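You operate a simulated robot arm through the tools that you are given. There is no shell and no other tool. Be economical: measure what you need, move in short steps, check, and stop when the job is done.

Carry out the task below with a simulated two-armed robot. There is one attempt and no reset: what you move stays moved.

JOB
Wipe up the spill on the top of the black table with the purple napkin and put it back.

Only the result counts: the job must be done as asked and must still hold three seconds after the hand-in. Knocking over, shifting, dropping, spilling or breaking anything else fails it. Flat cloth is picked up by pressing the open fingertips on it (5 to 10 N) and closing them slowly along it; thin cloth reads only 2 to 8 mm in the jaws.

ROBOT AND FRAMES
Two 7-joint arms with two-finger parallel grippers on one trunk, on a base that drives. Base frame: it is fixed to the floor where the robot stands at the start and does not move with it; the origin is under the middle of the robot, x ahead of it, y to its left, z up. Readings come in mm, rad, newtons and seconds.
The left shoulder is at the start at [70, 133, 1126], the right one opposite. Payload 1.57 kg a hand.
Tool frame (each hand has its own): the origin (TCP) lies between the finger pads and is the grasp point; the fingertips stand 30 mm ahead of it; z points along the fingers, y is the line along which they close. Largest opening 80 mm; finger width 17, thickness 12; the body of the gripper, 40 by 82 mm, starts 80 mm behind the TCP.
Orientation is that of the tool frame in the base frame, as a unit quaternion [x, y, z, w]. With the fingers straight down and closing along the base's y, the tool's x points along the base's -x, its y along +y and its z along -z.

CONTROLS
- The arms move only by the tool nudge_tool. It takes "left_increments", "right_increments" or both (then of equal length, played together; a hand with none holds still); each is a list of rows, each a list of 3 entries, a list of its own where there are three numbers: the closure, from 0 (fully open) to 1 (shut), then the shift along the tool's x, y, z in mm, then the turn, a rotation vector about the tool's x, y, z in rad. In form: [[hand, [dx, dy, dz], [wx, wy, wz]], ...]. A call has 1 to 12 rows; each row shifts and turns the commanded pose from where the row before left it, along the tool's axes as they then stand. A row lasts 0.2 s, in which the tool goes at most 50 mm and 0.15 rad; a call with a longer step from one row to the next is refused whole, and so is a gripper value outside its range. A pose out of reach is approached as far as the arm can. The call stops where the force on the tool passes 40 N (or 10 N more than at its start, if that is more) or the arm is blocked; 0.2 s more then pass. Each finger travels about 153 mm/s and halts on what it meets, pressing with about 26 N; the grip force reading is that of the motor and also rises with nothing between the fingers. The clock runs only during rows and for 0.2 s after the last one: add rows that do not move to give the fingers time. It gives the time, the measured TCP pose, the force on the tool (base axes), the opening and the grip force at its end, in the units of the frame above (readings bear some noise).
- Cameras (640 x 400 px; columns grow to the right, rows downward): "scene" is now at [118.1, -37.7, 1333]; the picture's right is [-0.48, -0.88, 0.00], its down [-0.67, 0.37, -0.64] and it looks along [0.56, -0.31, -0.77] (base axes); focal length 247 px, centre (320, 200). "left" rides on the left gripper at [72, 7, -122] in its tool frame; the picture's right is [-0.09, 1.00, 0.00], its down [-0.84, -0.08, -0.54] and it looks along [-0.54, -0.05, 0.84] (tool axes); focal length 238 px, centre (320, 200). "right" rides on the right gripper at [72, -7, -122] in its tool frame; the picture's right is [0.09, 1.00, 0.00], its down [-0.84, 0.08, -0.54] and it looks along [-0.54, 0.05, 0.84] (tool axes); focal length 238 px, centre (320, 200). There is no depth. A picture from a camera that has moved, and an enlarged one, comes with that camera's place and axes in the base frame and with its lens.
- camera(camera): a new picture of that camera. The clock stands still meanwhile.
- lift_body(by): slides the trunk up (or, below 0, down) by that many mm; the arms and the scene camera ride with it, the base frame stays. It gives what a move gives, with no picture.
- base_move(legs): drives the robot by 1 to 6 legs, each [ahead, left, turn to the left] in mm, mm and rad, along the robot's own axes; the way and the turn of a leg run together, so that a leg with both is an arc; at most 1500 mm and 3.142 rad a leg. The arms and the cameras ride along, it lands a little off, and it stops where it bumps. It gives what a move gives.
- aim_head(pan, tilt): turns the head with the scene camera to pan (to the left, within 1.501 rad either way) and tilt (down, from -0.506 to 1.204), counted from straight ahead of the robot. It gives what a move gives.
- close_up(camera, box): a new picture of the part [left, top, right, bottom] of that camera's present view, enlarged. The clock stands still meanwhile.
- sign_off(): hands the job in; it is judged then, once.

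Work in short steps. Places have to be worked out from the pictures, the camera data and where the tool is seen: move nearer, look again, correct. Check each grasp and each placing, and mend what went wrong. You have 120 turns and 92 pictures in all, those below and enlarged ones among them. Open the grippers and draw the arms clear of the work before you hand the job in, unless the task says otherwise; then end with one line.

The tools are called after ">>>" by a JSON object that holds its "fn" and its "kwargs". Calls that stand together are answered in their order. nudge_tool: Moves the arms, as the interface text tells. Its arguments: {"type":"object","properties":{"left_increments":{"type":"array","items":{"type":"array"}},"right_increments":{"type":"array","items":{"type":"array"}}},"required":[]} The other tools are called the same way: lift_body (by) slides the trunk up or down; base_move (legs) drives the base; aim_head (pan, tilt) turns the head that bears the scene camera; camera (camera) takes a picture; close_up (camera, box) takes an enlarged picture of a part of a camera's view; sign_off () hands the job in.

At the start:

```text
time: 0.0
left_ee_pos: [539.0, 11.9, 1083.7]
left_tcp_rot: [0.001, 1.0, 0.0, -0.001]
left_ft_force: [1.1, 1.1, 0.0]
left_grip_width: 80.1
left_gripper_force: 0.0
right_ee_pos: [361.9, -373.2, 991.3]
right_tcp_rot: [0.0, 1.0, 0.001, 0.001]
right_ft_force: [-1.1, -0.7, 0.4]
right_grip_width: 79.9
right_gripper_force: 0.2
trunk travel left (down, up): [-700.0, 240.0]
robot x, y, heading: [0.2, 0.9, -0.004]
head pan, tilt: [-0.497, 0.873]
```

scene: 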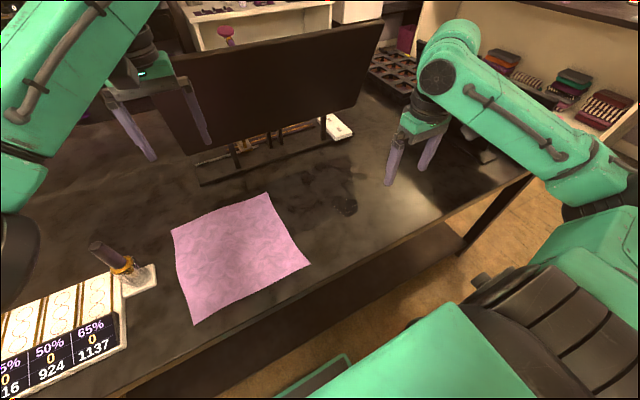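
right: 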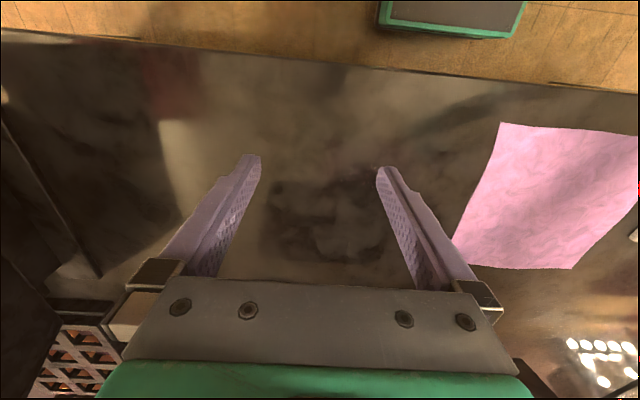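
left: 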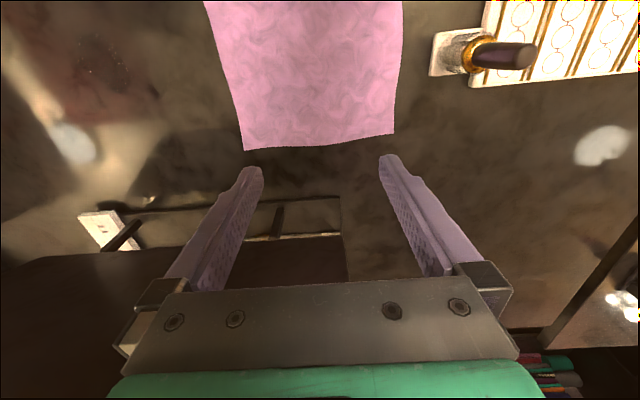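

The cloth looks flat and roughly axis-aligned, about x 370–647, y −148 to 142. The spill seems to be near (560, −335). I'll enlarge both areas to get the extents.

>>> {"fn": "close_up", "kwargs": {"camera": "scene", "box": [160, 100, 480, 300]}}

>>> {"fn": "close_up", "kwargs": {"camera": "right", "box": [160, 60, 480, 290]}}

```text
2.00 times, centred on (320, 200) of scene
camera zoom: at [118.1, -37.7, 1333.0], right [-0.48, -0.88, 0.0], down [-0.67, 0.37, -0.64], along [0.56, -0.31, -0.77], focal length 495 px, centre (320, 200)
```

zoom: 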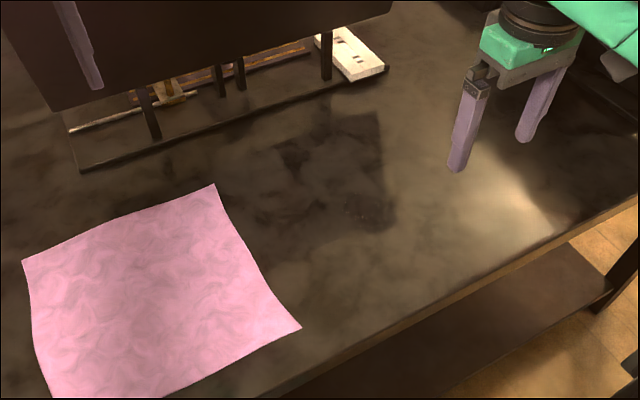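

```text
1.74 times, centred on (320, 175) of right
camera zoom: at [291.1, -380.1, 1114.1], right [-0.09, 1.0, 0.0], down [0.84, 0.08, 0.54], along [0.54, 0.05, -0.84], focal length 414 px, centre (320, 244)
```

zoom: 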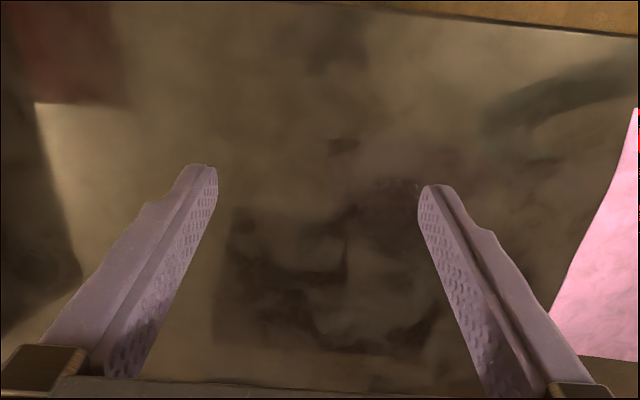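

Part of the dark area may be a reflection. There are specks in the left view near (95, 60) too, so I'll enlarge that and the speck area in the scene view.

>>> {"fn": "close_up", "kwargs": {"camera": "left", "box": [0, 0, 240, 150]}}

>>> {"fn": "close_up", "kwargs": {"camera": "scene", "box": [270, 140, 400, 221]}}

```text
2.67 times, centred on (120, 75) of left
camera zoom: at [467.5, 18.7, 1206.1], right [0.09, 1.0, 0.0], down [0.84, -0.08, 0.54], along [0.54, -0.05, -0.84], focal length 636 px, centre (853, 533)
```

zoom: 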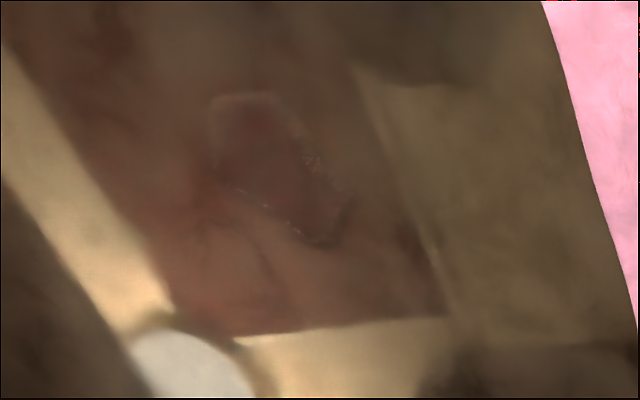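

```text
4.92 times, centred on (335, 180) of scene
camera zoom: at [118.1, -37.7, 1333.0], right [-0.48, -0.88, 0.0], down [-0.67, 0.37, -0.64], along [0.56, -0.31, -0.77], focal length 1218 px, centre (246, 296)
```

zoom: 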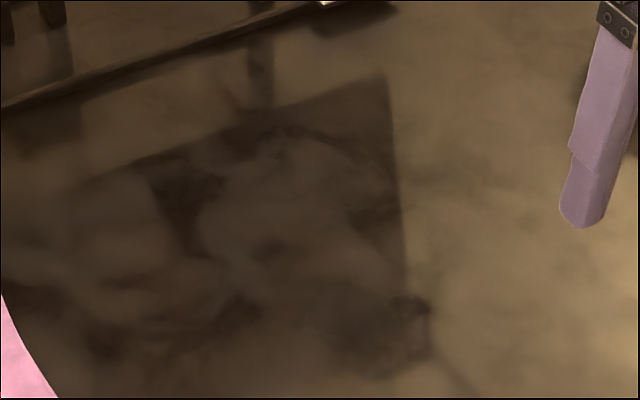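

The left enlargement shows the real spill, a shiny-rimmed blob at about x 420–503, y −380 to −307. The plan is to pinch the napkin at both its left and right sides, drag it flat over the spill with both hands, wipe, then drag it back. First I'll shift the base 150 mm to the right so both arms reach well.

>>> {"fn": "base_move", "kwargs": {"legs": [[0, -150, 0]]}}

```text
time: 1.4
left_ee_pos: [538.5, -131.4, 1083.4]
left_tcp_rot: [0.0, 1.0, 0.0, -0.001]
left_ft_force: [-0.2, -0.3, -0.3]
left_grip_width: 80.1
left_gripper_force: 0.0
right_ee_pos: [361.3, -517.9, 993.1]
right_tcp_rot: [0.0, 1.0, -0.001, 0.0]
right_ft_force: [0.3, 0.0, -0.6]
right_grip_width: 80.0
right_gripper_force: 0.1
trunk travel left (down, up): [-700.0, 240.0]
robot x, y, heading: [1.3, -144.6, 0.0]
head pan, tilt: [-0.497, 0.873]
```

The base moved 145 mm. I'll bring both hands above their pinch points, left at (465, 100) and right at (465, −105), with TCP at about z 830 and the fingers partly closed.

>>> {"fn": "nudge_tool", "kwargs": {"left_increments": [[0.4, [6, 19.3, 21], [0, 0, 0]], [0.4, [6, 19.3, 21], [0, 0, 0]], [0.4, [6, 19.3, 21], [0, 0, 0]], [0.4, [6, 19.3, 21], [0, 0, 0]], [0.4, [6, 19.3, 21], [0, 0, 0]], [0.4, [6, 19.3, 21], [0, 0, 0]], [0.4, [6, 19.3, 21], [0, 0, 0]], [0.4, [6, 19.3, 21], [0, 0, 0]], [0.4, [6, 19.3, 21], [0, 0, 0]], [0.4, [6, 19.3, 21], [0, 0, 0]], [0.4, [6, 19.3, 21], [0, 0, 0]], [0.4, [6, 19.3, 21], [0, 0, 0]]], "right_increments": [[0.4, [-8.6, 34.4, 13.6], [0, 0, 0]], [0.4, [-8.6, 34.4, 13.6], [0, 0, 0]], [0.4, [-8.6, 34.4, 13.6], [0, 0, 0]], [0.4, [-8.6, 34.4, 13.6], [0, 0, 0]], [0.4, [-8.6, 34.4, 13.6], [0, 0, 0]], [0.4, [-8.6, 34.4, 13.6], [0, 0, 0]], [0.4, [-8.6, 34.4, 13.6], [0, 0, 0]], [0.4, [-8.6, 34.4, 13.6], [0, 0, 0]], [0.4, [-8.6, 34.4, 13.6], [0, 0, 0]], [0.4, [-8.6, 34.4, 13.6], [0, 0, 0]], [0.4, [-8.6, 34.4, 13.6], [0, 0, 0]], [0.4, [-8.6, 34.4, 13.6], [0, 0, 0]]]}}

>>> {"fn": "camera", "kwargs": {"camera": "scene"}}

>>> {"fn": "camera", "kwargs": {"camera": "right"}}

>>> {"fn": "camera", "kwargs": {"camera": "left"}}

```text
time: 4.0
left_ee_pos: [466.0, 99.3, 830.7]
left_tcp_rot: [0.0, 1.0, 0.0, 0.002]
left_ft_force: [2.0, 0.4, 5.9]
left_grip_width: 47.5
left_gripper_force: 0.0
right_ee_pos: [405.5, -216.2, 881.4]
right_tcp_rot: [0.0, 1.0, 0.0, 0.002]
right_ft_force: [-0.2, 0.5, -1.0]
right_grip_width: 48.0
right_gripper_force: 0.0
right hand out of reach, approached as far as the arm can: row 9, 10, 11, 12
trunk travel left (down, up): [-700.0, 240.0]
robot x, y, heading: [-0.9, -141.9, -0.002]
head pan, tilt: [-0.497, 0.873]
```

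```text
84 pictures are left
camera scene: at [115.9, -183.1, 1333.4], right [-0.48, -0.88, 0.0], down [-0.67, 0.37, -0.64], along [0.57, -0.31, -0.77], focal length 247 px, centre (320, 200)
```

scene: 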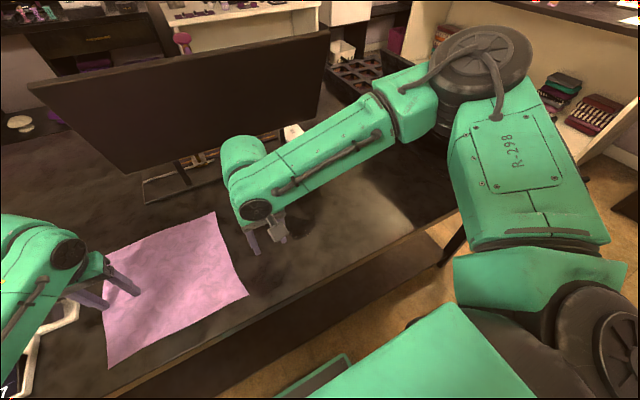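

```text
83 pictures are left
camera right: at [335.1, -223.1, 1003.1], right [-0.09, 1.0, 0.0], down [0.84, 0.08, 0.54], along [0.54, 0.05, -0.84], focal length 238 px, centre (320, 200)
```

right: 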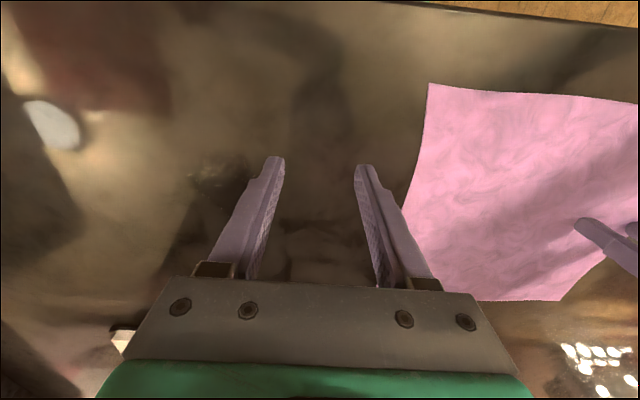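

```text
82 pictures are left
camera left: at [393.7, 105.9, 953.7], right [0.09, 1.0, 0.0], down [0.83, -0.08, 0.55], along [0.54, -0.05, -0.84], focal length 238 px, centre (320, 200)
```

left: 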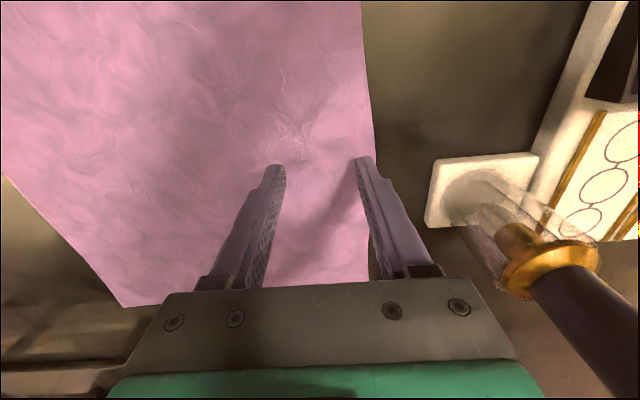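

The right arm can't reach across its midline, so I'll centre the base again and use base drive for the long drag. First I'll move the left hand away from the glass on its left, so that it ends up in place once the base shifts back, and draw the right hand outward.

>>> {"fn": "nudge_tool", "kwargs": {"left_increments": [[0.4, [0, -28, 0], [0, 0, 0]], [0.4, [0, -28, 0], [0, 0, 0]], [0.4, [0, -28, 0], [0, 0, 0]], [0.4, [0, -28, 0], [0, 0, 0]], [0.4, [0, -30, 0], [0, 0, 0]]], "right_increments": [[0.4, [0, -28, 0], [0, 0, 0]], [0.4, [0, -28, 0], [0, 0, 0]], [0.4, [0, -28, 0], [0, 0, 0]], [0.4, [0, -28, 0], [0, 0, 0]], [0.4, [0, -28, 0], [0, 0, 0]]]}}

```text
time: 5.2
left_ee_pos: [468.7, -46.8, 833.7]
left_tcp_rot: [-0.001, 1.0, 0.001, -0.001]
left_ft_force: [0.0, 0.9, -0.4]
left_grip_width: 47.9
left_gripper_force: 0.0
right_ee_pos: [408.0, -353.8, 877.5]
right_tcp_rot: [0.001, 1.0, 0.0, 0.001]
right_ft_force: [0.5, 0.1, -0.2]
right_grip_width: 48.2
right_gripper_force: 0.1
trunk travel left (down, up): [-700.0, 240.0]
robot x, y, heading: [-0.5, -144.3, -0.002]
head pan, tilt: [-0.497, 0.873]
```

Clear. Now I'll drive the base back left to near y = 0.

>>> {"fn": "base_move", "kwargs": {"legs": [[0, 146, 0]]}}

```text
time: 6.5
left_ee_pos: [468.3, 101.5, 832.1]
left_tcp_rot: [-0.001, 1.0, 0.001, 0.0]
left_ft_force: [0.4, 0.6, -0.4]
left_grip_width: 47.8
left_gripper_force: 0.1
right_ee_pos: [410.2, -206.4, 879.3]
right_tcp_rot: [0.0, 1.0, 0.0, 0.001]
right_ft_force: [0.6, -0.5, -0.1]
right_grip_width: 48.1
right_gripper_force: 0.1
trunk travel left (down, up): [-700.0, 240.0]
robot x, y, heading: [-1.3, 2.6, 0.002]
head pan, tilt: [-0.497, 0.873]
```

Next I'll move the right hand above (465, −105) at z ≈ 832.

>>> {"fn": "nudge_tool", "kwargs": {"right_increments": [[0.4, [-9, 17, 8], [0, 0, 0]], [0.4, [-9, 17, 8], [0, 0, 0]], [0.4, [-9, 17, 8], [0, 0, 0]], [0.4, [-9, 17, 8], [0, 0, 0]], [0.4, [-9, 17, 8], [0, 0, 0]], [0.4, [-9, 16, 8], [0, 0, 0]]]}}

>>> {"fn": "camera", "kwargs": {"camera": "right"}}

```text
time: 7.9
left_ee_pos: [468.4, 102.1, 832.9]
left_tcp_rot: [-0.001, 1.0, 0.0, 0.0]
left_ft_force: [0.1, -0.5, -0.7]
left_grip_width: 48.2
left_gripper_force: 0.0
right_ee_pos: [449.7, -123.0, 840.1]
right_tcp_rot: [0.0, 1.0, 0.0, 0.0]
right_ft_force: [0.4, -0.3, 1.1]
right_grip_width: 48.3
right_gripper_force: 0.0
right hand out of reach, approached as far as the arm can: row 5, 6
trunk travel left (down, up): [-700.0, 240.0]
robot x, y, heading: [2.0, 0.3, 0.003]
head pan, tilt: [-0.497, 0.873]
```

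```text
81 pictures are left
camera right: at [379.5, -128.7, 963.2], right [-0.09, 1.0, 0.0], down [0.84, 0.08, 0.54], along [0.54, 0.05, -0.84], focal length 238 px, centre (320, 200)
```

right: 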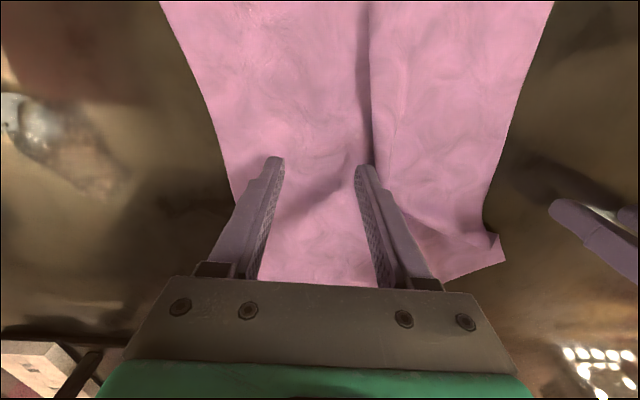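

The cloth has been dragged. The fingertips were already touching it, so the tabletop must be near z ≈ 800 rather than 751. I'll lift both hands straight up and look.

>>> {"fn": "nudge_tool", "kwargs": {"left_increments": [[0.4, [0, 0, -30], [0, 0, 0]], [0.4, [0, 0, -30], [0, 0, 0]], [0.4, [0, 0, -30], [0, 0, 0]], [0.4, [0, 0, -30], [0, 0, 0]]], "right_increments": [[0.4, [0, 0, -30], [0, 0, 0]], [0.4, [0, -20, -30], [0, 0, 0]], [0.4, [0, -40, -20], [0, 0, 0]], [0.4, [0, -40, -20], [0, 0, 0]]]}}

>>> {"fn": "camera", "kwargs": {"camera": "scene"}}

>>> {"fn": "camera", "kwargs": {"camera": "left"}}

>>> {"fn": "camera", "kwargs": {"camera": "right"}}

```text
time: 8.9
left_ee_pos: [464.8, 102.9, 951.8]
left_tcp_rot: [-0.001, 1.0, 0.001, -0.001]
left_ft_force: [-0.3, 0.0, -0.2]
left_grip_width: 48.0
left_gripper_force: 0.1
right_ee_pos: [450.0, -222.8, 944.9]
right_tcp_rot: [0.0, 1.0, 0.001, 0.0]
right_ft_force: [0.2, 0.2, -0.4]
right_grip_width: 48.2
right_gripper_force: 0.1
trunk travel left (down, up): [-700.0, 240.0]
robot x, y, heading: [1.2, -2.2, 0.003]
head pan, tilt: [-0.497, 0.873]
```

```text
80 pictures are left
camera scene: at [116.7, -37.9, 1333.0], right [-0.48, -0.88, 0.0], down [-0.67, 0.37, -0.64], along [0.57, -0.31, -0.77], focal length 247 px, centre (320, 200)
```

scene: 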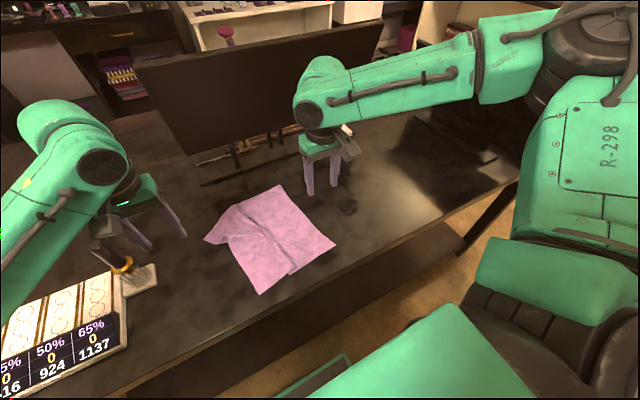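

```text
79 pictures are left
camera left: at [392.9, 110.1, 1075.4], right [0.09, 1.0, 0.0], down [0.84, -0.08, 0.54], along [0.54, -0.05, -0.84], focal length 238 px, centre (320, 200)
```

left: 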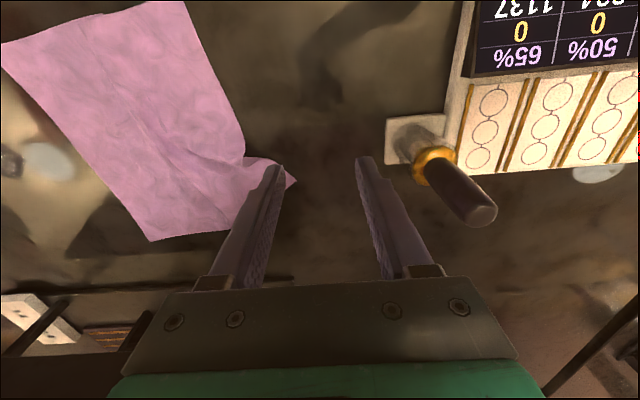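

```text
78 pictures are left
camera right: at [380.6, -230.2, 1065.8], right [-0.09, 1.0, 0.0], down [0.84, 0.08, 0.54], along [0.54, 0.05, -0.84], focal length 238 px, centre (320, 200)
```

right: 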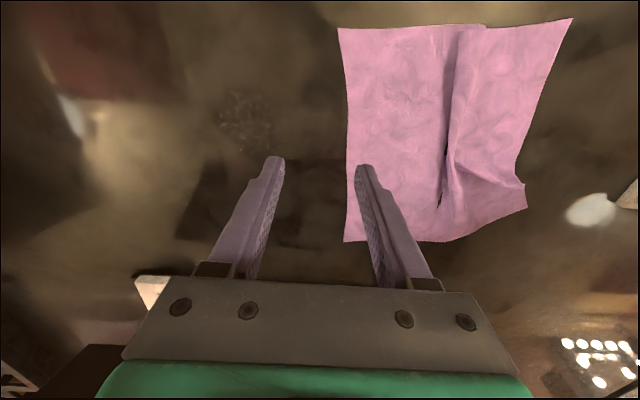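

Both views agree the tabletop is near z ≈ 800. With that height:
- Original napkin: x 348–604, y −133 to +127.
- Spill: about x 426–499, y −337 to −272, matching the speckled blob in the right view.
- Napkin now: right edge near y ≈ −195 at x ≈ 465.

I'll bring the right hand over (462, −158) with the tips well above the cloth.

>>> {"fn": "nudge_tool", "kwargs": {"right_increments": [[0.5, [-4, 22, 20], [0, 0, 0]], [0.5, [-4, 22, 25], [0, 0, 0]], [0.5, [-4, 21, 25], [0, 0, 0]], [0.5, [0, 0, 20], [0, 0, 0]]]}}

>>> {"fn": "camera", "kwargs": {"camera": "right"}}

```text
time: 9.9
left_ee_pos: [466.0, 103.0, 952.3]
left_tcp_rot: [0.0, 1.0, 0.001, -0.001]
left_ft_force: [0.2, -0.5, -0.8]
left_grip_width: 48.0
left_gripper_force: 0.1
right_ee_pos: [462.7, -158.3, 850.9]
right_tcp_rot: [0.0, 1.0, 0.0, 0.001]
right_ft_force: [0.0, 0.7, -0.6]
right_grip_width: 40.2
right_gripper_force: 0.1
trunk travel left (down, up): [-700.0, 240.0]
robot x, y, heading: [-1.8, 1.1, -0.0]
head pan, tilt: [-0.497, 0.873]
```

```text
77 pictures are left
camera right: at [392.9, -164.4, 973.6], right [-0.09, 1.0, 0.0], down [0.84, 0.08, 0.54], along [0.54, 0.05, -0.84], focal length 238 px, centre (320, 200)
```

right: 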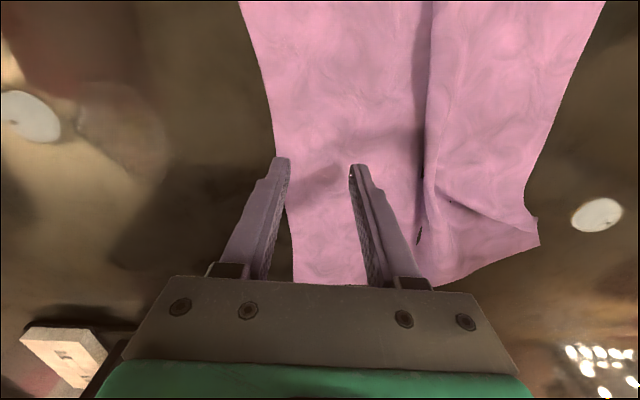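

The outer fingertip sits almost on the napkin's edge. I'll move 14 mm inward, then step down to find contact.

>>> {"fn": "nudge_tool", "kwargs": {"right_increments": [[0.5, [0, 14, 8], [0, 0, 0]], [0.5, [0, 0, 8], [0, 0, 0]], [0.5, [0, 0, 4], [0, 0, 0]], [0.5, [0, 0, 0], [0, 0, 0]]]}}

```text
time: 10.9
left_ee_pos: [466.6, 104.2, 952.3]
left_tcp_rot: [-0.001, 1.0, 0.0, -0.001]
left_ft_force: [0.0, 0.5, -0.5]
left_grip_width: 48.0
left_gripper_force: 0.0
right_ee_pos: [463.6, -142.2, 831.7]
right_tcp_rot: [0.0, 1.0, 0.0, -0.001]
right_ft_force: [0.3, -0.2, 0.8]
right_grip_width: 39.7
right_gripper_force: 0.1
trunk travel left (down, up): [-700.0, 240.0]
robot x, y, heading: [2.0, 0.2, 0.001]
head pan, tilt: [-0.497, 0.873]
```

Almost no force yet at TCP 831.7, so I'll go down in 2 mm steps.

>>> {"fn": "nudge_tool", "kwargs": {"right_increments": [[0.5, [0, 0, 2], [0, 0, 0]], [0.5, [0, 0, 1], [0, 0, 0]], [0.5, [0, 0, 0], [0, 0, 0]]]}}

```text
time: 11.7
left_ee_pos: [464.3, 104.8, 951.9]
left_tcp_rot: [-0.002, 1.0, 0.0, 0.0]
left_ft_force: [-0.2, 0.2, -0.8]
left_grip_width: 48.1
left_gripper_force: 0.1
right_ee_pos: [462.9, -141.9, 831.0]
right_tcp_rot: [0.0, 1.0, 0.0, 0.002]
right_ft_force: [2.3, -0.9, 13.5]
right_grip_width: 40.2
right_gripper_force: 0.0
trunk travel left (down, up): [-700.0, 240.0]
robot x, y, heading: [-0.7, 5.8, 0.001]
head pan, tilt: [-0.497, 0.873]
```

Contact, at 13.5 N. I'll ease up by 1 mm and close slowly along the cloth.

>>> {"fn": "nudge_tool", "kwargs": {"right_increments": [[0.5, [0, 0, -1], [0, 0, 0]], [0.56, [0, 0, 0], [0, 0, 0]], [0.62, [0, 0, 0], [0, 0, 0]], [0.68, [0, 0, 0], [0, 0, 0]], [0.74, [0, 0, 0], [0, 0, 0]], [0.8, [0, 0, 0], [0, 0, 0]], [0.86, [0, 0, 0], [0, 0, 0]], [0.92, [0, 0, 0], [0, 0, 0]], [1, [0, 0, 0], [0, 0, 0]], [1, [0, 0, 0], [0, 0, 0]]]}}

>>> {"fn": "camera", "kwargs": {"camera": "right"}}

```text
time: 13.9
left_ee_pos: [464.6, 104.6, 952.1]
left_tcp_rot: [-0.001, 1.0, 0.0, 0.0]
left_ft_force: [0.7, 0.0, 0.4]
left_grip_width: 47.9
left_gripper_force: 0.0
right_ee_pos: [461.1, -141.7, 832.5]
right_tcp_rot: [0.0, 1.0, 0.0, 0.002]
right_ft_force: [0.1, -0.2, 12.0]
right_grip_width: 1.9
right_gripper_force: 23.9
trunk travel left (down, up): [-700.0, 240.0]
robot x, y, heading: [0.6, 2.1, -0.0]
head pan, tilt: [-0.497, 0.873]
```

```text
76 pictures are left
camera right: at [390.8, -148.9, 952.9], right [-0.09, 1.0, 0.0], down [0.83, 0.08, 0.54], along [0.54, 0.05, -0.84], focal length 238 px, centre (320, 200)
```

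right: 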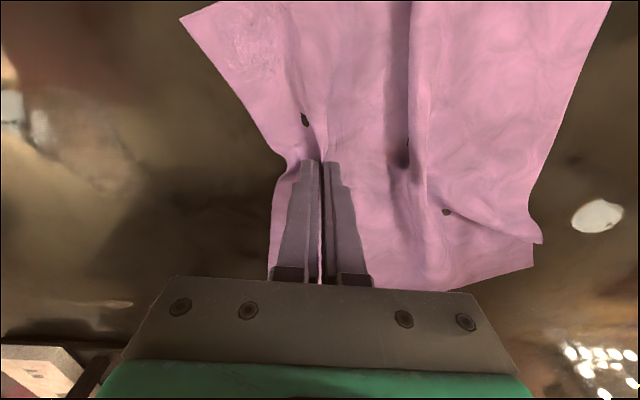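

The napkin is gripped, with a ridge visible between the pads. I'll drag it right toward the spill with light pressure.

>>> {"fn": "nudge_tool", "kwargs": {"right_increments": [[1, [0, -10, -1], [0, 0, 0]], [1, [0, -14, 0], [0, 0, 0]], [1, [0, -14, 0], [0, 0, 0]], [1, [0, -14, 0], [0, 0, 0]], [1, [0, -14, 0], [0, 0, 0]], [1, [0, -14, 0], [0, 0, 0]]]}}

>>> {"fn": "camera", "kwargs": {"camera": "scene"}}

>>> {"fn": "camera", "kwargs": {"camera": "right"}}

```text
time: 15.3
left_ee_pos: [463.4, 104.7, 953.8]
left_tcp_rot: [-0.001, 1.0, -0.001, 0.001]
left_ft_force: [0.3, 0.5, -0.4]
left_grip_width: 47.9
left_gripper_force: 0.1
right_ee_pos: [462.1, -221.3, 831.5]
right_tcp_rot: [0.0, 1.0, -0.001, 0.002]
right_ft_force: [0.0, 4.6, 21.2]
right_grip_width: 1.8
right_gripper_force: 24.3
trunk travel left (down, up): [-700.0, 240.0]
robot x, y, heading: [-0.8, 2.0, -0.004]
head pan, tilt: [-0.497, 0.873]
```

```text
75 pictures are left
camera scene: at [114.4, -34.4, 1333.6], right [-0.48, -0.88, 0.0], down [-0.67, 0.36, -0.65], along [0.57, -0.31, -0.76], focal length 247 px, centre (320, 200)
```

scene: 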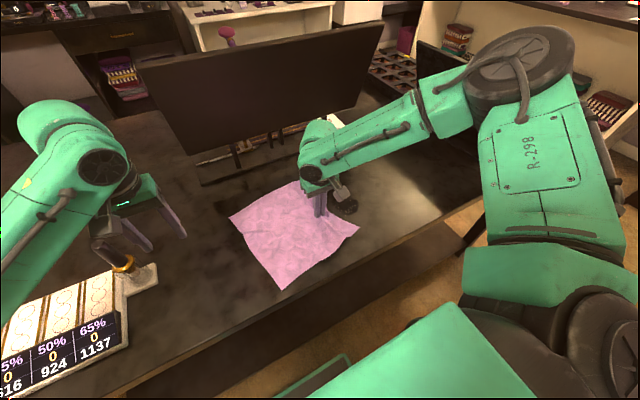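

```text
74 pictures are left
camera right: at [390.6, -227.1, 952.8], right [-0.09, 1.0, 0.0], down [0.83, 0.08, 0.55], along [0.54, 0.05, -0.84], focal length 238 px, centre (320, 200)
```

right: 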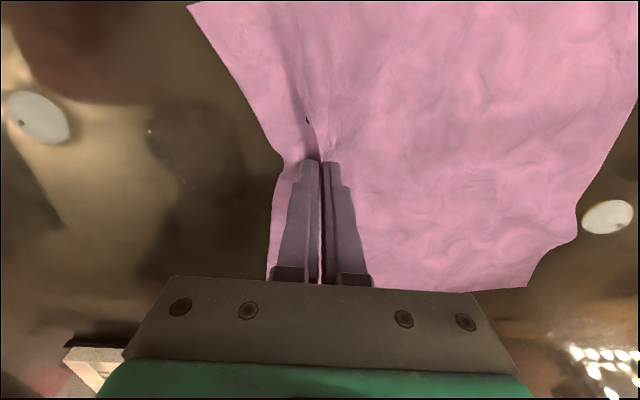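

The napkin follows flat. I'll keep dragging over the spill, with slightly less pressure, to y ≈ −350.

>>> {"fn": "nudge_tool", "kwargs": {"right_increments": [[1, [0, -13, -1], [0, 0, 0]], [1, [0, -13, 0], [0, 0, 0]], [1, [0, -13, 0], [0, 0, 0]], [1, [0, -13, 0], [0, 0, 0]], [1, [0, -13, 0], [0, 0, 0]], [1, [0, -13, 0], [0, 0, 0]], [1, [0, -13, 0], [0, 0, 0]], [1, [0, -13, 0], [0, 0, 0]], [1, [0, -13, 0], [0, 0, 0]], [1, [0, -13, 0], [0, 0, 0]]]}}

>>> {"fn": "camera", "kwargs": {"camera": "right"}}

```text
time: 17.5
left_ee_pos: [464.7, 104.3, 952.3]
left_tcp_rot: [0.0, 1.0, 0.0, 0.0]
left_ft_force: [-0.5, 0.1, -0.9]
left_grip_width: 47.8
left_gripper_force: 0.0
right_ee_pos: [461.5, -352.7, 831.3]
right_tcp_rot: [0.0, 1.0, 0.0, 0.0]
right_ft_force: [-0.2, 1.5, 2.5]
right_grip_width: 1.7
right_gripper_force: 24.1
trunk travel left (down, up): [-700.0, 240.0]
robot x, y, heading: [-2.8, 3.7, 0.001]
head pan, tilt: [-0.497, 0.873]
```

```text
73 pictures are left
camera right: at [391.3, -359.2, 953.3], right [-0.09, 1.0, 0.0], down [0.84, 0.08, 0.54], along [0.54, 0.05, -0.84], focal length 238 px, centre (320, 200)
```

right: 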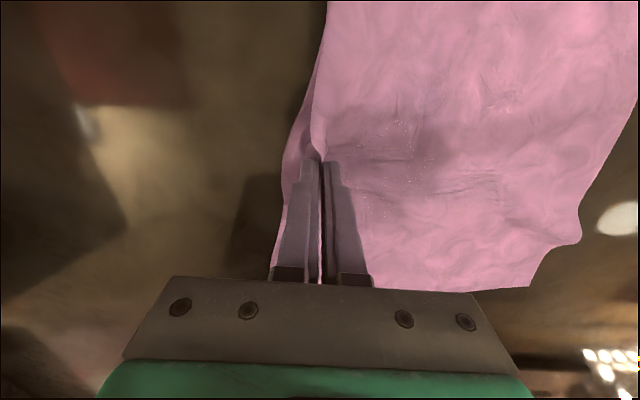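

The napkin now covers the spill and wet marks show through. I'll press a little and rub back and forth over the spill in lines at x ≈ 435, 462 and 490.

>>> {"fn": "nudge_tool", "kwargs": {"right_increments": [[1, [13, 5, 1], [0, 0, 0]], [1, [13, 20, 0], [0, 0, 0]], [1, [0, 20, 0], [0, 0, 0]], [1, [0, 20, 0], [0, 0, 0]], [1, [0, 20, 0], [0, 0, 0]], [1, [0, -20, 0], [0, 0, 0]], [1, [0, -20, 0], [0, 0, 0]], [1, [0, -20, 0], [0, 0, 0]], [1, [0, -20, 0], [0, 0, 0]], [1, [-13, -5, 0], [0, 0, 0]], [1, [-13, 0, 0], [0, 0, 0]]]}}

>>> {"fn": "nudge_tool", "kwargs": {"right_increments": [[1, [-14, 5, 0], [0, 0, 0]], [1, [-14, 20, 0], [0, 0, 0]], [1, [0, 20, 0], [0, 0, 0]], [1, [0, 20, 0], [0, 0, 0]], [1, [0, 20, 0], [0, 0, 0]], [1, [0, -20, 0], [0, 0, 0]], [1, [0, -20, 0], [0, 0, 0]], [1, [0, -20, 0], [0, 0, 0]], [1, [0, -20, 0], [0, 0, 0]], [1, [14, -5, 0], [0, 0, 0]], [1, [14, 0, 0], [0, 0, 0]]]}}

>>> {"fn": "camera", "kwargs": {"camera": "right"}}

```text
time: 19.9
left_ee_pos: [464.7, 105.2, 952.7]
left_tcp_rot: [0.0, 1.0, -0.001, 0.001]
left_ft_force: [-0.6, -0.2, 1.2]
left_grip_width: 48.2
left_gripper_force: 0.0
right_ee_pos: [461.3, -352.8, 831.1]
right_tcp_rot: [0.001, 1.0, -0.001, 0.001]
right_ft_force: [-3.4, -1.7, 9.2]
right_grip_width: 2.0
right_gripper_force: 23.4
trunk travel left (down, up): [-700.0, 240.0]
robot x, y, heading: [1.9, 3.9, -0.004]
head pan, tilt: [-0.497, 0.873]
```

```text
time: 22.3
left_ee_pos: [465.4, 103.6, 952.0]
left_tcp_rot: [-0.001, 1.0, 0.0, 0.0]
left_ft_force: [-0.1, 0.1, 0.0]
left_grip_width: 47.8
left_gripper_force: 0.1
right_ee_pos: [462.6, -352.9, 830.4]
right_tcp_rot: [-0.001, 1.0, 0.001, 0.002]
right_ft_force: [2.3, 0.4, 5.5]
right_grip_width: 1.7
right_gripper_force: 23.7
trunk travel left (down, up): [-700.0, 240.0]
robot x, y, heading: [3.1, -0.1, -0.004]
head pan, tilt: [-0.497, 0.873]
```

```text
72 pictures are left
camera right: at [392.0, -359.2, 953.2], right [-0.09, 1.0, 0.0], down [0.84, 0.08, 0.54], along [0.54, 0.05, -0.84], focal length 238 px, centre (320, 200)
```

right: 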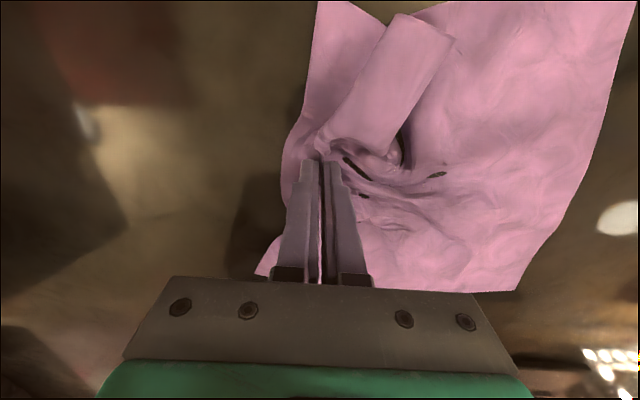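

The rubbing bunched the cloth a little. I'll pull it further right, to y ≈ −420, to straighten it and wipe with the rest of it.

>>> {"fn": "nudge_tool", "kwargs": {"right_increments": [[1, [0, -12, 0], [0, 0, 0]], [1, [0, -12, 0], [0, 0, 0]], [1, [0, -12, 0], [0, 0, 0]], [1, [0, -12, 0], [0, 0, 0]], [1, [0, -12, 0], [0, 0, 0]], [1, [0, -10, 0], [0, 0, 0]]]}}

>>> {"fn": "camera", "kwargs": {"camera": "scene"}}

>>> {"fn": "camera", "kwargs": {"camera": "right"}}

>>> {"fn": "camera", "kwargs": {"camera": "left"}}

```text
time: 23.7
left_ee_pos: [466.3, 105.9, 952.2]
left_tcp_rot: [-0.001, 1.0, 0.0, 0.0]
left_ft_force: [0.1, 0.2, -0.7]
left_grip_width: 47.9
left_gripper_force: 0.0
right_ee_pos: [462.8, -422.4, 830.9]
right_tcp_rot: [0.0, 1.0, 0.0, 0.0]
right_ft_force: [1.4, 1.8, 3.9]
right_grip_width: 1.8
right_gripper_force: 23.6
trunk travel left (down, up): [-700.0, 240.0]
robot x, y, heading: [-1.4, 1.3, -0.0]
head pan, tilt: [-0.497, 0.873]
```

```text
71 pictures are left
camera scene: at [117.3, -35.7, 1333.1], right [-0.48, -0.88, 0.0], down [-0.67, 0.36, -0.64], along [0.57, -0.31, -0.77], focal length 247 px, centre (320, 200)
```

scene: 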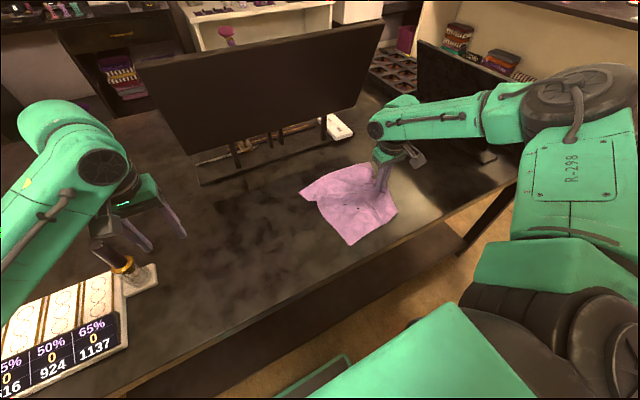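

```text
70 pictures are left
camera right: at [393.1, -429.3, 953.3], right [-0.09, 1.0, 0.0], down [0.84, 0.08, 0.54], along [0.54, 0.05, -0.84], focal length 238 px, centre (320, 200)
```

right: 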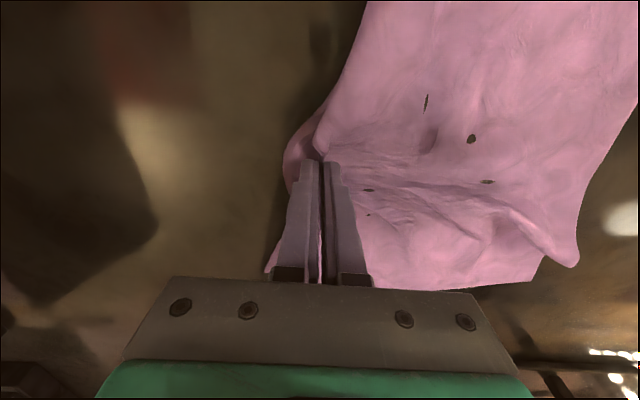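

```text
69 pictures are left
camera left: at [393.6, 111.8, 1074.8], right [0.09, 1.0, 0.0], down [0.84, -0.08, 0.54], along [0.54, -0.05, -0.84], focal length 238 px, centre (320, 200)
```

left: 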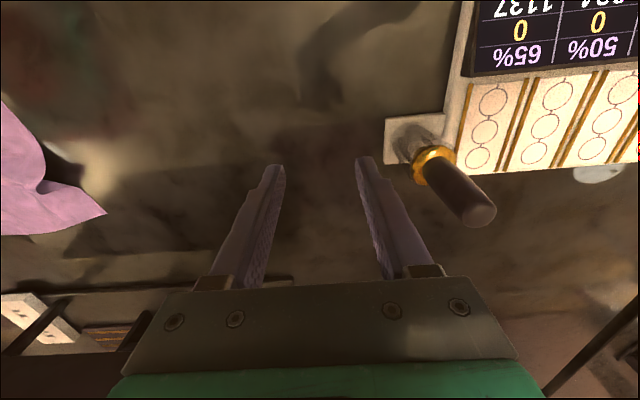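

The napkin is now fully past the spill. I'll release the right hand, lift it, and look at the napkin and the wiped area.

>>> {"fn": "nudge_tool", "kwargs": {"right_increments": [[0.8, [0, 0, 0], [0, 0, 0]], [0.6, [0, 0, -1], [0, 0, 0]], [0.5, [0, 0, -10], [0, 0, 0]], [0.5, [0, 0, -25], [0, 0, 0]], [0.5, [0, 0, -40], [0, 0, 0]], [0.5, [0, 0, -45], [0, 0, 0]], [0.5, [0, 40, -20], [0, 0, 0]], [0.5, [10, 40, -20], [0, 0, 0]]]}}

>>> {"fn": "camera", "kwargs": {"camera": "right"}}

>>> {"fn": "camera", "kwargs": {"camera": "scene"}}

```text
time: 25.5
left_ee_pos: [465.9, 106.2, 951.8]
left_tcp_rot: [-0.001, 1.0, -0.001, 0.0]
left_ft_force: [-0.6, 0.7, 0.6]
left_grip_width: 47.9
left_gripper_force: 0.0
right_ee_pos: [454.9, -337.6, 990.4]
right_tcp_rot: [0.0, 1.0, 0.0, 0.0]
right_ft_force: [-0.7, 0.4, -0.1]
right_grip_width: 39.9
right_gripper_force: 0.0
trunk travel left (down, up): [-700.0, 240.0]
robot x, y, heading: [1.7, 2.3, -0.0]
head pan, tilt: [-0.497, 0.873]
```

```text
68 pictures are left
camera right: at [383.7, -344.6, 1113.4], right [-0.09, 1.0, 0.0], down [0.84, 0.08, 0.54], along [0.54, 0.05, -0.84], focal length 238 px, centre (320, 200)
```

right: 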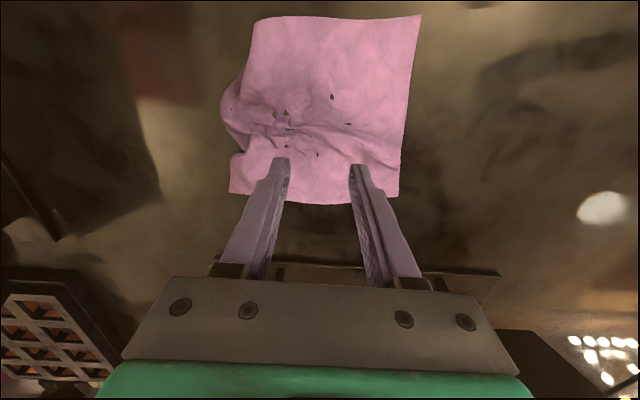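

```text
67 pictures are left
camera scene: at [116.9, -35.2, 1333.1], right [-0.48, -0.88, 0.0], down [-0.67, 0.36, -0.64], along [0.57, -0.31, -0.77], focal length 247 px, centre (320, 200)
```

scene: 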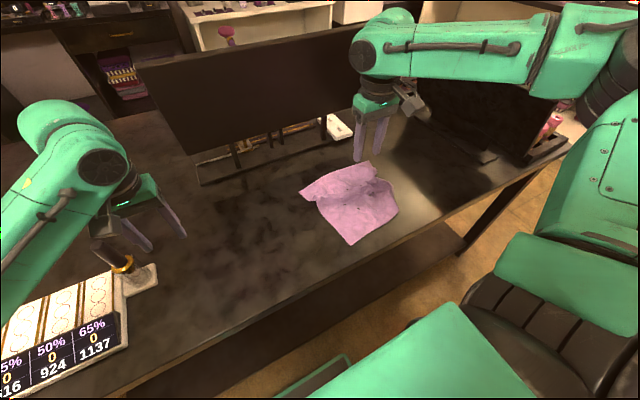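

The napkin spans about y −465 to −210 and x 350–583. To pull it back flat I'll use the left hand at its left edge and drive the base. I'll tuck the right hand in and look right to check the floor there is clear.

>>> {"fn": "nudge_tool", "kwargs": {"right_increments": [[0.5, [25, 10, -5], [0, 0, 0]], [0.5, [25, 10, -5], [0, 0, 0]], [0.5, [25, 10, -5], [0, 0, 0]], [0.5, [25, 10, -5], [0, 0, 0]], [0.5, [25, 10, -5], [0, 0, 0]]]}}

>>> {"fn": "aim_head", "kwargs": {"pan": -1.3, "tilt": 0.7}}

>>> {"fn": "camera", "kwargs": {"camera": "scene"}}

```text
time: 26.7
left_ee_pos: [465.9, 103.3, 951.5]
left_tcp_rot: [-0.001, 1.0, 0.001, 0.0]
left_ft_force: [0.4, 0.0, 0.0]
left_grip_width: 48.0
left_gripper_force: 0.1
right_ee_pos: [329.2, -291.7, 1016.4]
right_tcp_rot: [0.0, 1.0, 0.001, -0.001]
right_ft_force: [0.7, -0.1, -0.7]
right_grip_width: 40.0
right_gripper_force: 0.1
trunk travel left (down, up): [-700.0, 240.0]
robot x, y, heading: [4.1, 1.5, -0.002]
head pan, tilt: [-0.497, 0.873]
```

```text
time: 27.9
left_ee_pos: [465.9, 104.0, 952.7]
left_tcp_rot: [-0.001, 1.0, 0.0, -0.001]
left_ft_force: [-0.1, 0.3, 0.2]
left_grip_width: 48.0
left_gripper_force: 0.0
right_ee_pos: [331.5, -291.0, 1017.1]
right_tcp_rot: [0.0, 1.0, 0.0, 0.0]
right_ft_force: [-0.5, -0.2, -0.5]
right_grip_width: 40.1
right_gripper_force: 0.1
trunk travel left (down, up): [-700.0, 240.0]
robot x, y, heading: [2.9, 3.9, 0.0]
head pan, tilt: [-1.3, 0.7]
```

```text
66 pictures are left
camera scene: at [73.2, -81.8, 1347.1], right [-0.96, -0.27, 0.0], down [-0.17, 0.62, -0.76], along [0.21, -0.74, -0.64], focal length 247 px, centre (320, 200)
```

scene: 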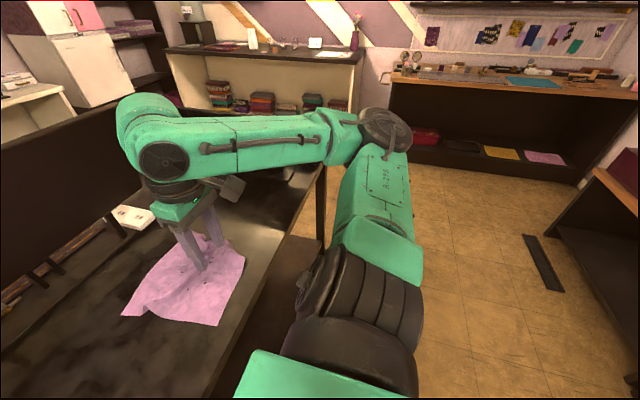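

The floor to the right is clear. I'll drive the base 390 mm right so the left hand hovers near the napkin's left edge, and turn the head back.

>>> {"fn": "base_move", "kwargs": {"legs": [[0, -390, 0]]}}

>>> {"fn": "aim_head", "kwargs": {"pan": 0.1, "tilt": 0.873}}

>>> {"fn": "camera", "kwargs": {"camera": "scene"}}

>>> {"fn": "camera", "kwargs": {"camera": "left"}}

```text
time: 30.3
left_ee_pos: [467.3, -275.3, 953.3]
left_tcp_rot: [-0.005, 1.0, 0.0, -0.001]
left_ft_force: [0.9, -0.1, 0.5]
left_grip_width: 48.0
left_gripper_force: 0.1
right_ee_pos: [335.2, -672.2, 1016.7]
right_tcp_rot: [-0.004, 1.0, 0.0, 0.0]
right_ft_force: [-0.1, -0.7, -0.6]
right_grip_width: 39.8
right_gripper_force: 0.1
trunk travel left (down, up): [-700.0, 240.0]
robot x, y, heading: [2.2, -383.5, 0.009]
head pan, tilt: [-1.3, 0.7]
```

```text
time: 31.8
left_ee_pos: [466.5, -275.3, 952.0]
left_tcp_rot: [-0.004, 1.0, 0.0, -0.001]
left_ft_force: [0.0, 0.1, 0.4]
left_grip_width: 47.9
left_gripper_force: 0.1
right_ee_pos: [335.4, -672.8, 1015.6]
right_tcp_rot: [-0.005, 1.0, 0.0, 0.0]
right_ft_force: [-0.3, -0.6, -0.2]
right_grip_width: 39.9
right_gripper_force: 0.0
trunk travel left (down, up): [-700.0, 240.0]
robot x, y, heading: [2.7, -381.6, 0.009]
head pan, tilt: [0.099, 0.873]
```

```text
65 pictures are left
camera scene: at [128.7, -374.4, 1333.1], right [0.11, -0.99, 0.0], down [-0.76, -0.08, -0.64], along [0.64, 0.07, -0.77], focal length 247 px, centre (320, 200)
```

scene: 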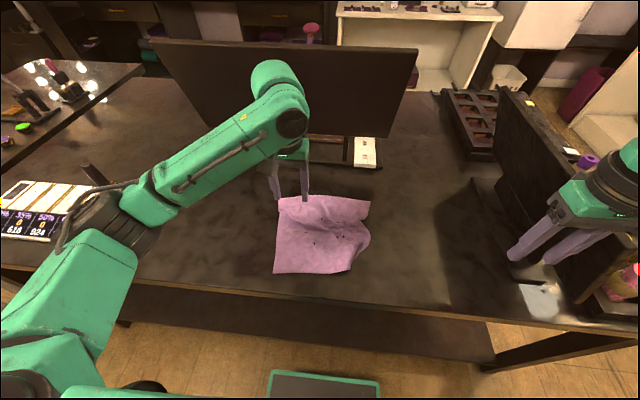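

```text
64 pictures are left
camera left: at [395.0, -268.6, 1074.7], right [0.08, 1.0, 0.0], down [0.84, -0.07, 0.54], along [0.54, -0.04, -0.84], focal length 238 px, centre (320, 200)
```

left: 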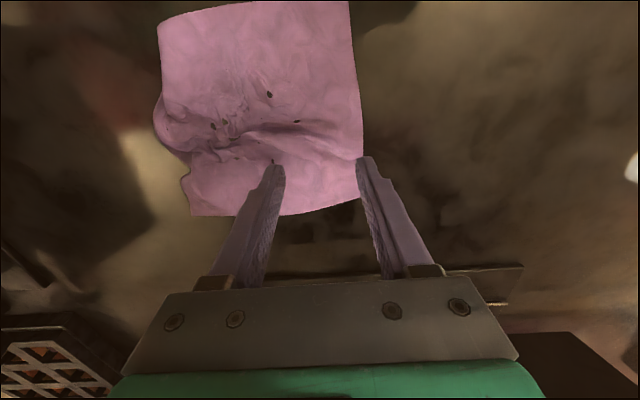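

The napkin's left edge is at y ≈ −226. I'll position the left hand at (467, −268) and descend to just above the cloth.

>>> {"fn": "nudge_tool", "kwargs": {"left_increments": [[0.5, [0, 4, 28], [0, 0, 0]], [0.5, [0, 3, 28], [0, 0, 0]], [0.5, [0, 0, 28], [0, 0, 0]], [0.5, [0, 0, 28], [0, 0, 0]], [0.5, [0, 0, 4], [0, 0, 0]], [0.5, [0, 0, 0], [0, 0, 0]]]}}

>>> {"fn": "camera", "kwargs": {"camera": "left"}}

```text
time: 33.2
left_ee_pos: [466.6, -268.1, 834.9]
left_tcp_rot: [-0.005, 1.0, 0.0, -0.001]
left_ft_force: [-0.1, -0.2, 0.3]
left_grip_width: 40.0
left_gripper_force: 0.0
right_ee_pos: [334.9, -671.4, 1016.1]
right_tcp_rot: [-0.005, 1.0, 0.0, 0.0]
right_ft_force: [-0.3, -0.3, -0.2]
right_grip_width: 39.9
right_gripper_force: 0.1
trunk travel left (down, up): [-700.0, 240.0]
robot x, y, heading: [0.3, -384.0, 0.01]
head pan, tilt: [0.099, 0.873]
```

```text
63 pictures are left
camera left: at [395.4, -261.0, 957.9], right [0.08, 1.0, 0.0], down [0.84, -0.07, 0.54], along [0.54, -0.04, -0.84], focal length 238 px, centre (320, 200)
```

left: 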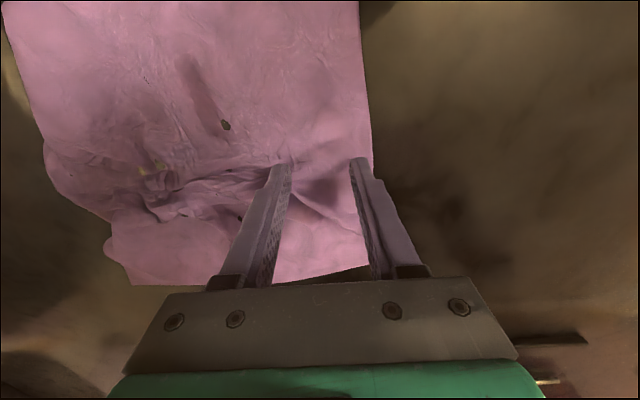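

There is a bit of margin, so I'll move 5 mm further inward and press down to contact.

>>> {"fn": "nudge_tool", "kwargs": {"left_increments": [[0.5, [0, -5, 2], [0, 0, 0]], [0.5, [0, 0, 2], [0, 0, 0]], [0.5, [0, 0, 1], [0, 0, 0]], [0.5, [0, 0, 0], [0, 0, 0]]]}}

```text
time: 34.2
left_ee_pos: [466.2, -273.5, 830.8]
left_tcp_rot: [-0.006, 1.0, 0.0, 0.0]
left_ft_force: [0.6, -0.7, 6.1]
left_grip_width: 40.0
left_gripper_force: 0.0
right_ee_pos: [335.8, -671.7, 1016.8]
right_tcp_rot: [-0.005, 1.0, 0.0, 0.0]
right_ft_force: [-0.5, 0.2, 0.0]
right_grip_width: 40.3
right_gripper_force: 0.0
trunk travel left (down, up): [-700.0, 240.0]
robot x, y, heading: [4.4, -381.7, 0.007]
head pan, tilt: [0.099, 0.873]
```

Good contact at 6 N. I'll close slowly.

>>> {"fn": "nudge_tool", "kwargs": {"left_increments": [[0.5, [0, 0, 0.5], [0, 0, 0]], [0.56, [0, 0, 0], [0, 0, 0]], [0.62, [0, 0, 0], [0, 0, 0]], [0.68, [0, 0, 0], [0, 0, 0]], [0.74, [0, 0, 0], [0, 0, 0]], [0.8, [0, 0, 0], [0, 0, 0]], [0.86, [0, 0, 0], [0, 0, 0]], [0.92, [0, 0, 0], [0, 0, 0]], [1, [0, 0, 0], [0, 0, 0]], [1, [0, 0, 0], [0, 0, 0]]]}}

>>> {"fn": "camera", "kwargs": {"camera": "left"}}

```text
time: 36.4
left_ee_pos: [464.9, -275.1, 831.0]
left_tcp_rot: [-0.005, 1.0, 0.0, 0.001]
left_ft_force: [0.1, -3.5, 13.4]
left_grip_width: 1.9
left_gripper_force: 23.4
right_ee_pos: [333.7, -672.7, 1017.4]
right_tcp_rot: [-0.005, 1.0, 0.001, 0.001]
right_ft_force: [-0.5, -0.5, 0.2]
right_grip_width: 40.0
right_gripper_force: 0.1
trunk travel left (down, up): [-700.0, 240.0]
robot x, y, heading: [-2.2, -382.3, 0.012]
head pan, tilt: [0.099, 0.873]
```

```text
62 pictures are left
camera left: at [393.0, -267.2, 954.0], right [0.08, 1.0, 0.0], down [0.84, -0.07, 0.54], along [0.54, -0.04, -0.84], focal length 238 px, centre (320, 200)
```

left: 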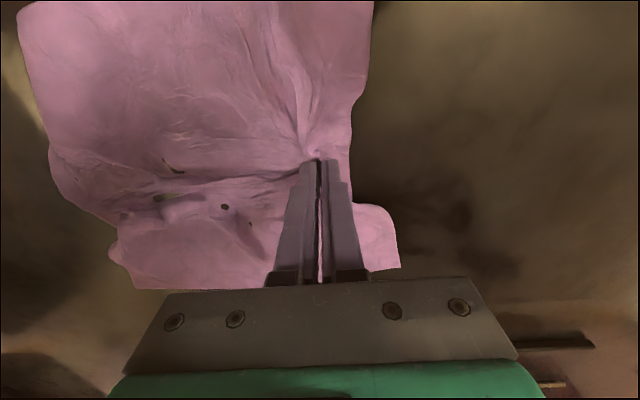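

Gripped. I'll ease the pressure and pull left with the arm, so the rest of the napkin wipes over the spill area again.

>>> {"fn": "nudge_tool", "kwargs": {"left_increments": [[1, [0, 8, -1.5], [0, 0, 0]], [1, [0, 13, 0], [0, 0, 0]], [1, [0, 13, 0], [0, 0, 0]], [1, [0, 13, 0], [0, 0, 0]], [1, [0, 13, 0], [0, 0, 0]], [1, [0, 13, 0], [0, 0, 0]], [1, [0, 13, 0], [0, 0, 0]], [1, [0, 13, 0], [0, 0, 0]], [1, [0, 13, 0], [0, 0, 0]], [1, [0, 13, 0], [0, 0, 0]], [1, [0, 13, 0], [0, 0, 0]], [1, [0, 13, 0], [0, 0, 0]]]}}

>>> {"fn": "camera", "kwargs": {"camera": "left"}}

>>> {"fn": "camera", "kwargs": {"camera": "scene"}}

```text
time: 39.0
left_ee_pos: [465.2, -121.5, 831.5]
left_tcp_rot: [-0.004, 1.0, 0.0, -0.001]
left_ft_force: [0.1, -0.6, 0.9]
left_grip_width: 1.9
left_gripper_force: 24.1
right_ee_pos: [335.1, -671.2, 1016.1]
right_tcp_rot: [-0.004, 1.0, 0.0, -0.001]
right_ft_force: [-0.2, 0.2, 0.7]
right_grip_width: 40.1
right_gripper_force: 0.0
trunk travel left (down, up): [-700.0, 240.0]
robot x, y, heading: [-1.5, -381.5, 0.012]
head pan, tilt: [0.099, 0.873]
```

```text
61 pictures are left
camera left: at [393.9, -114.9, 954.4], right [0.08, 1.0, 0.0], down [0.84, -0.07, 0.54], along [0.54, -0.04, -0.84], focal length 238 px, centre (320, 200)
```

left: 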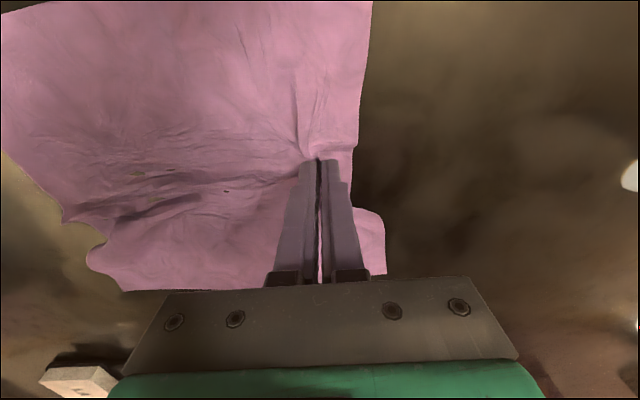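

```text
60 pictures are left
camera scene: at [128.5, -374.2, 1333.0], right [0.11, -0.99, 0.0], down [-0.76, -0.08, -0.64], along [0.64, 0.07, -0.77], focal length 247 px, centre (320, 200)
```

scene: 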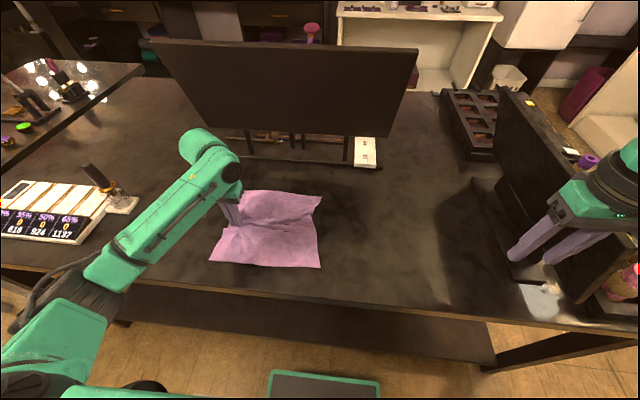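

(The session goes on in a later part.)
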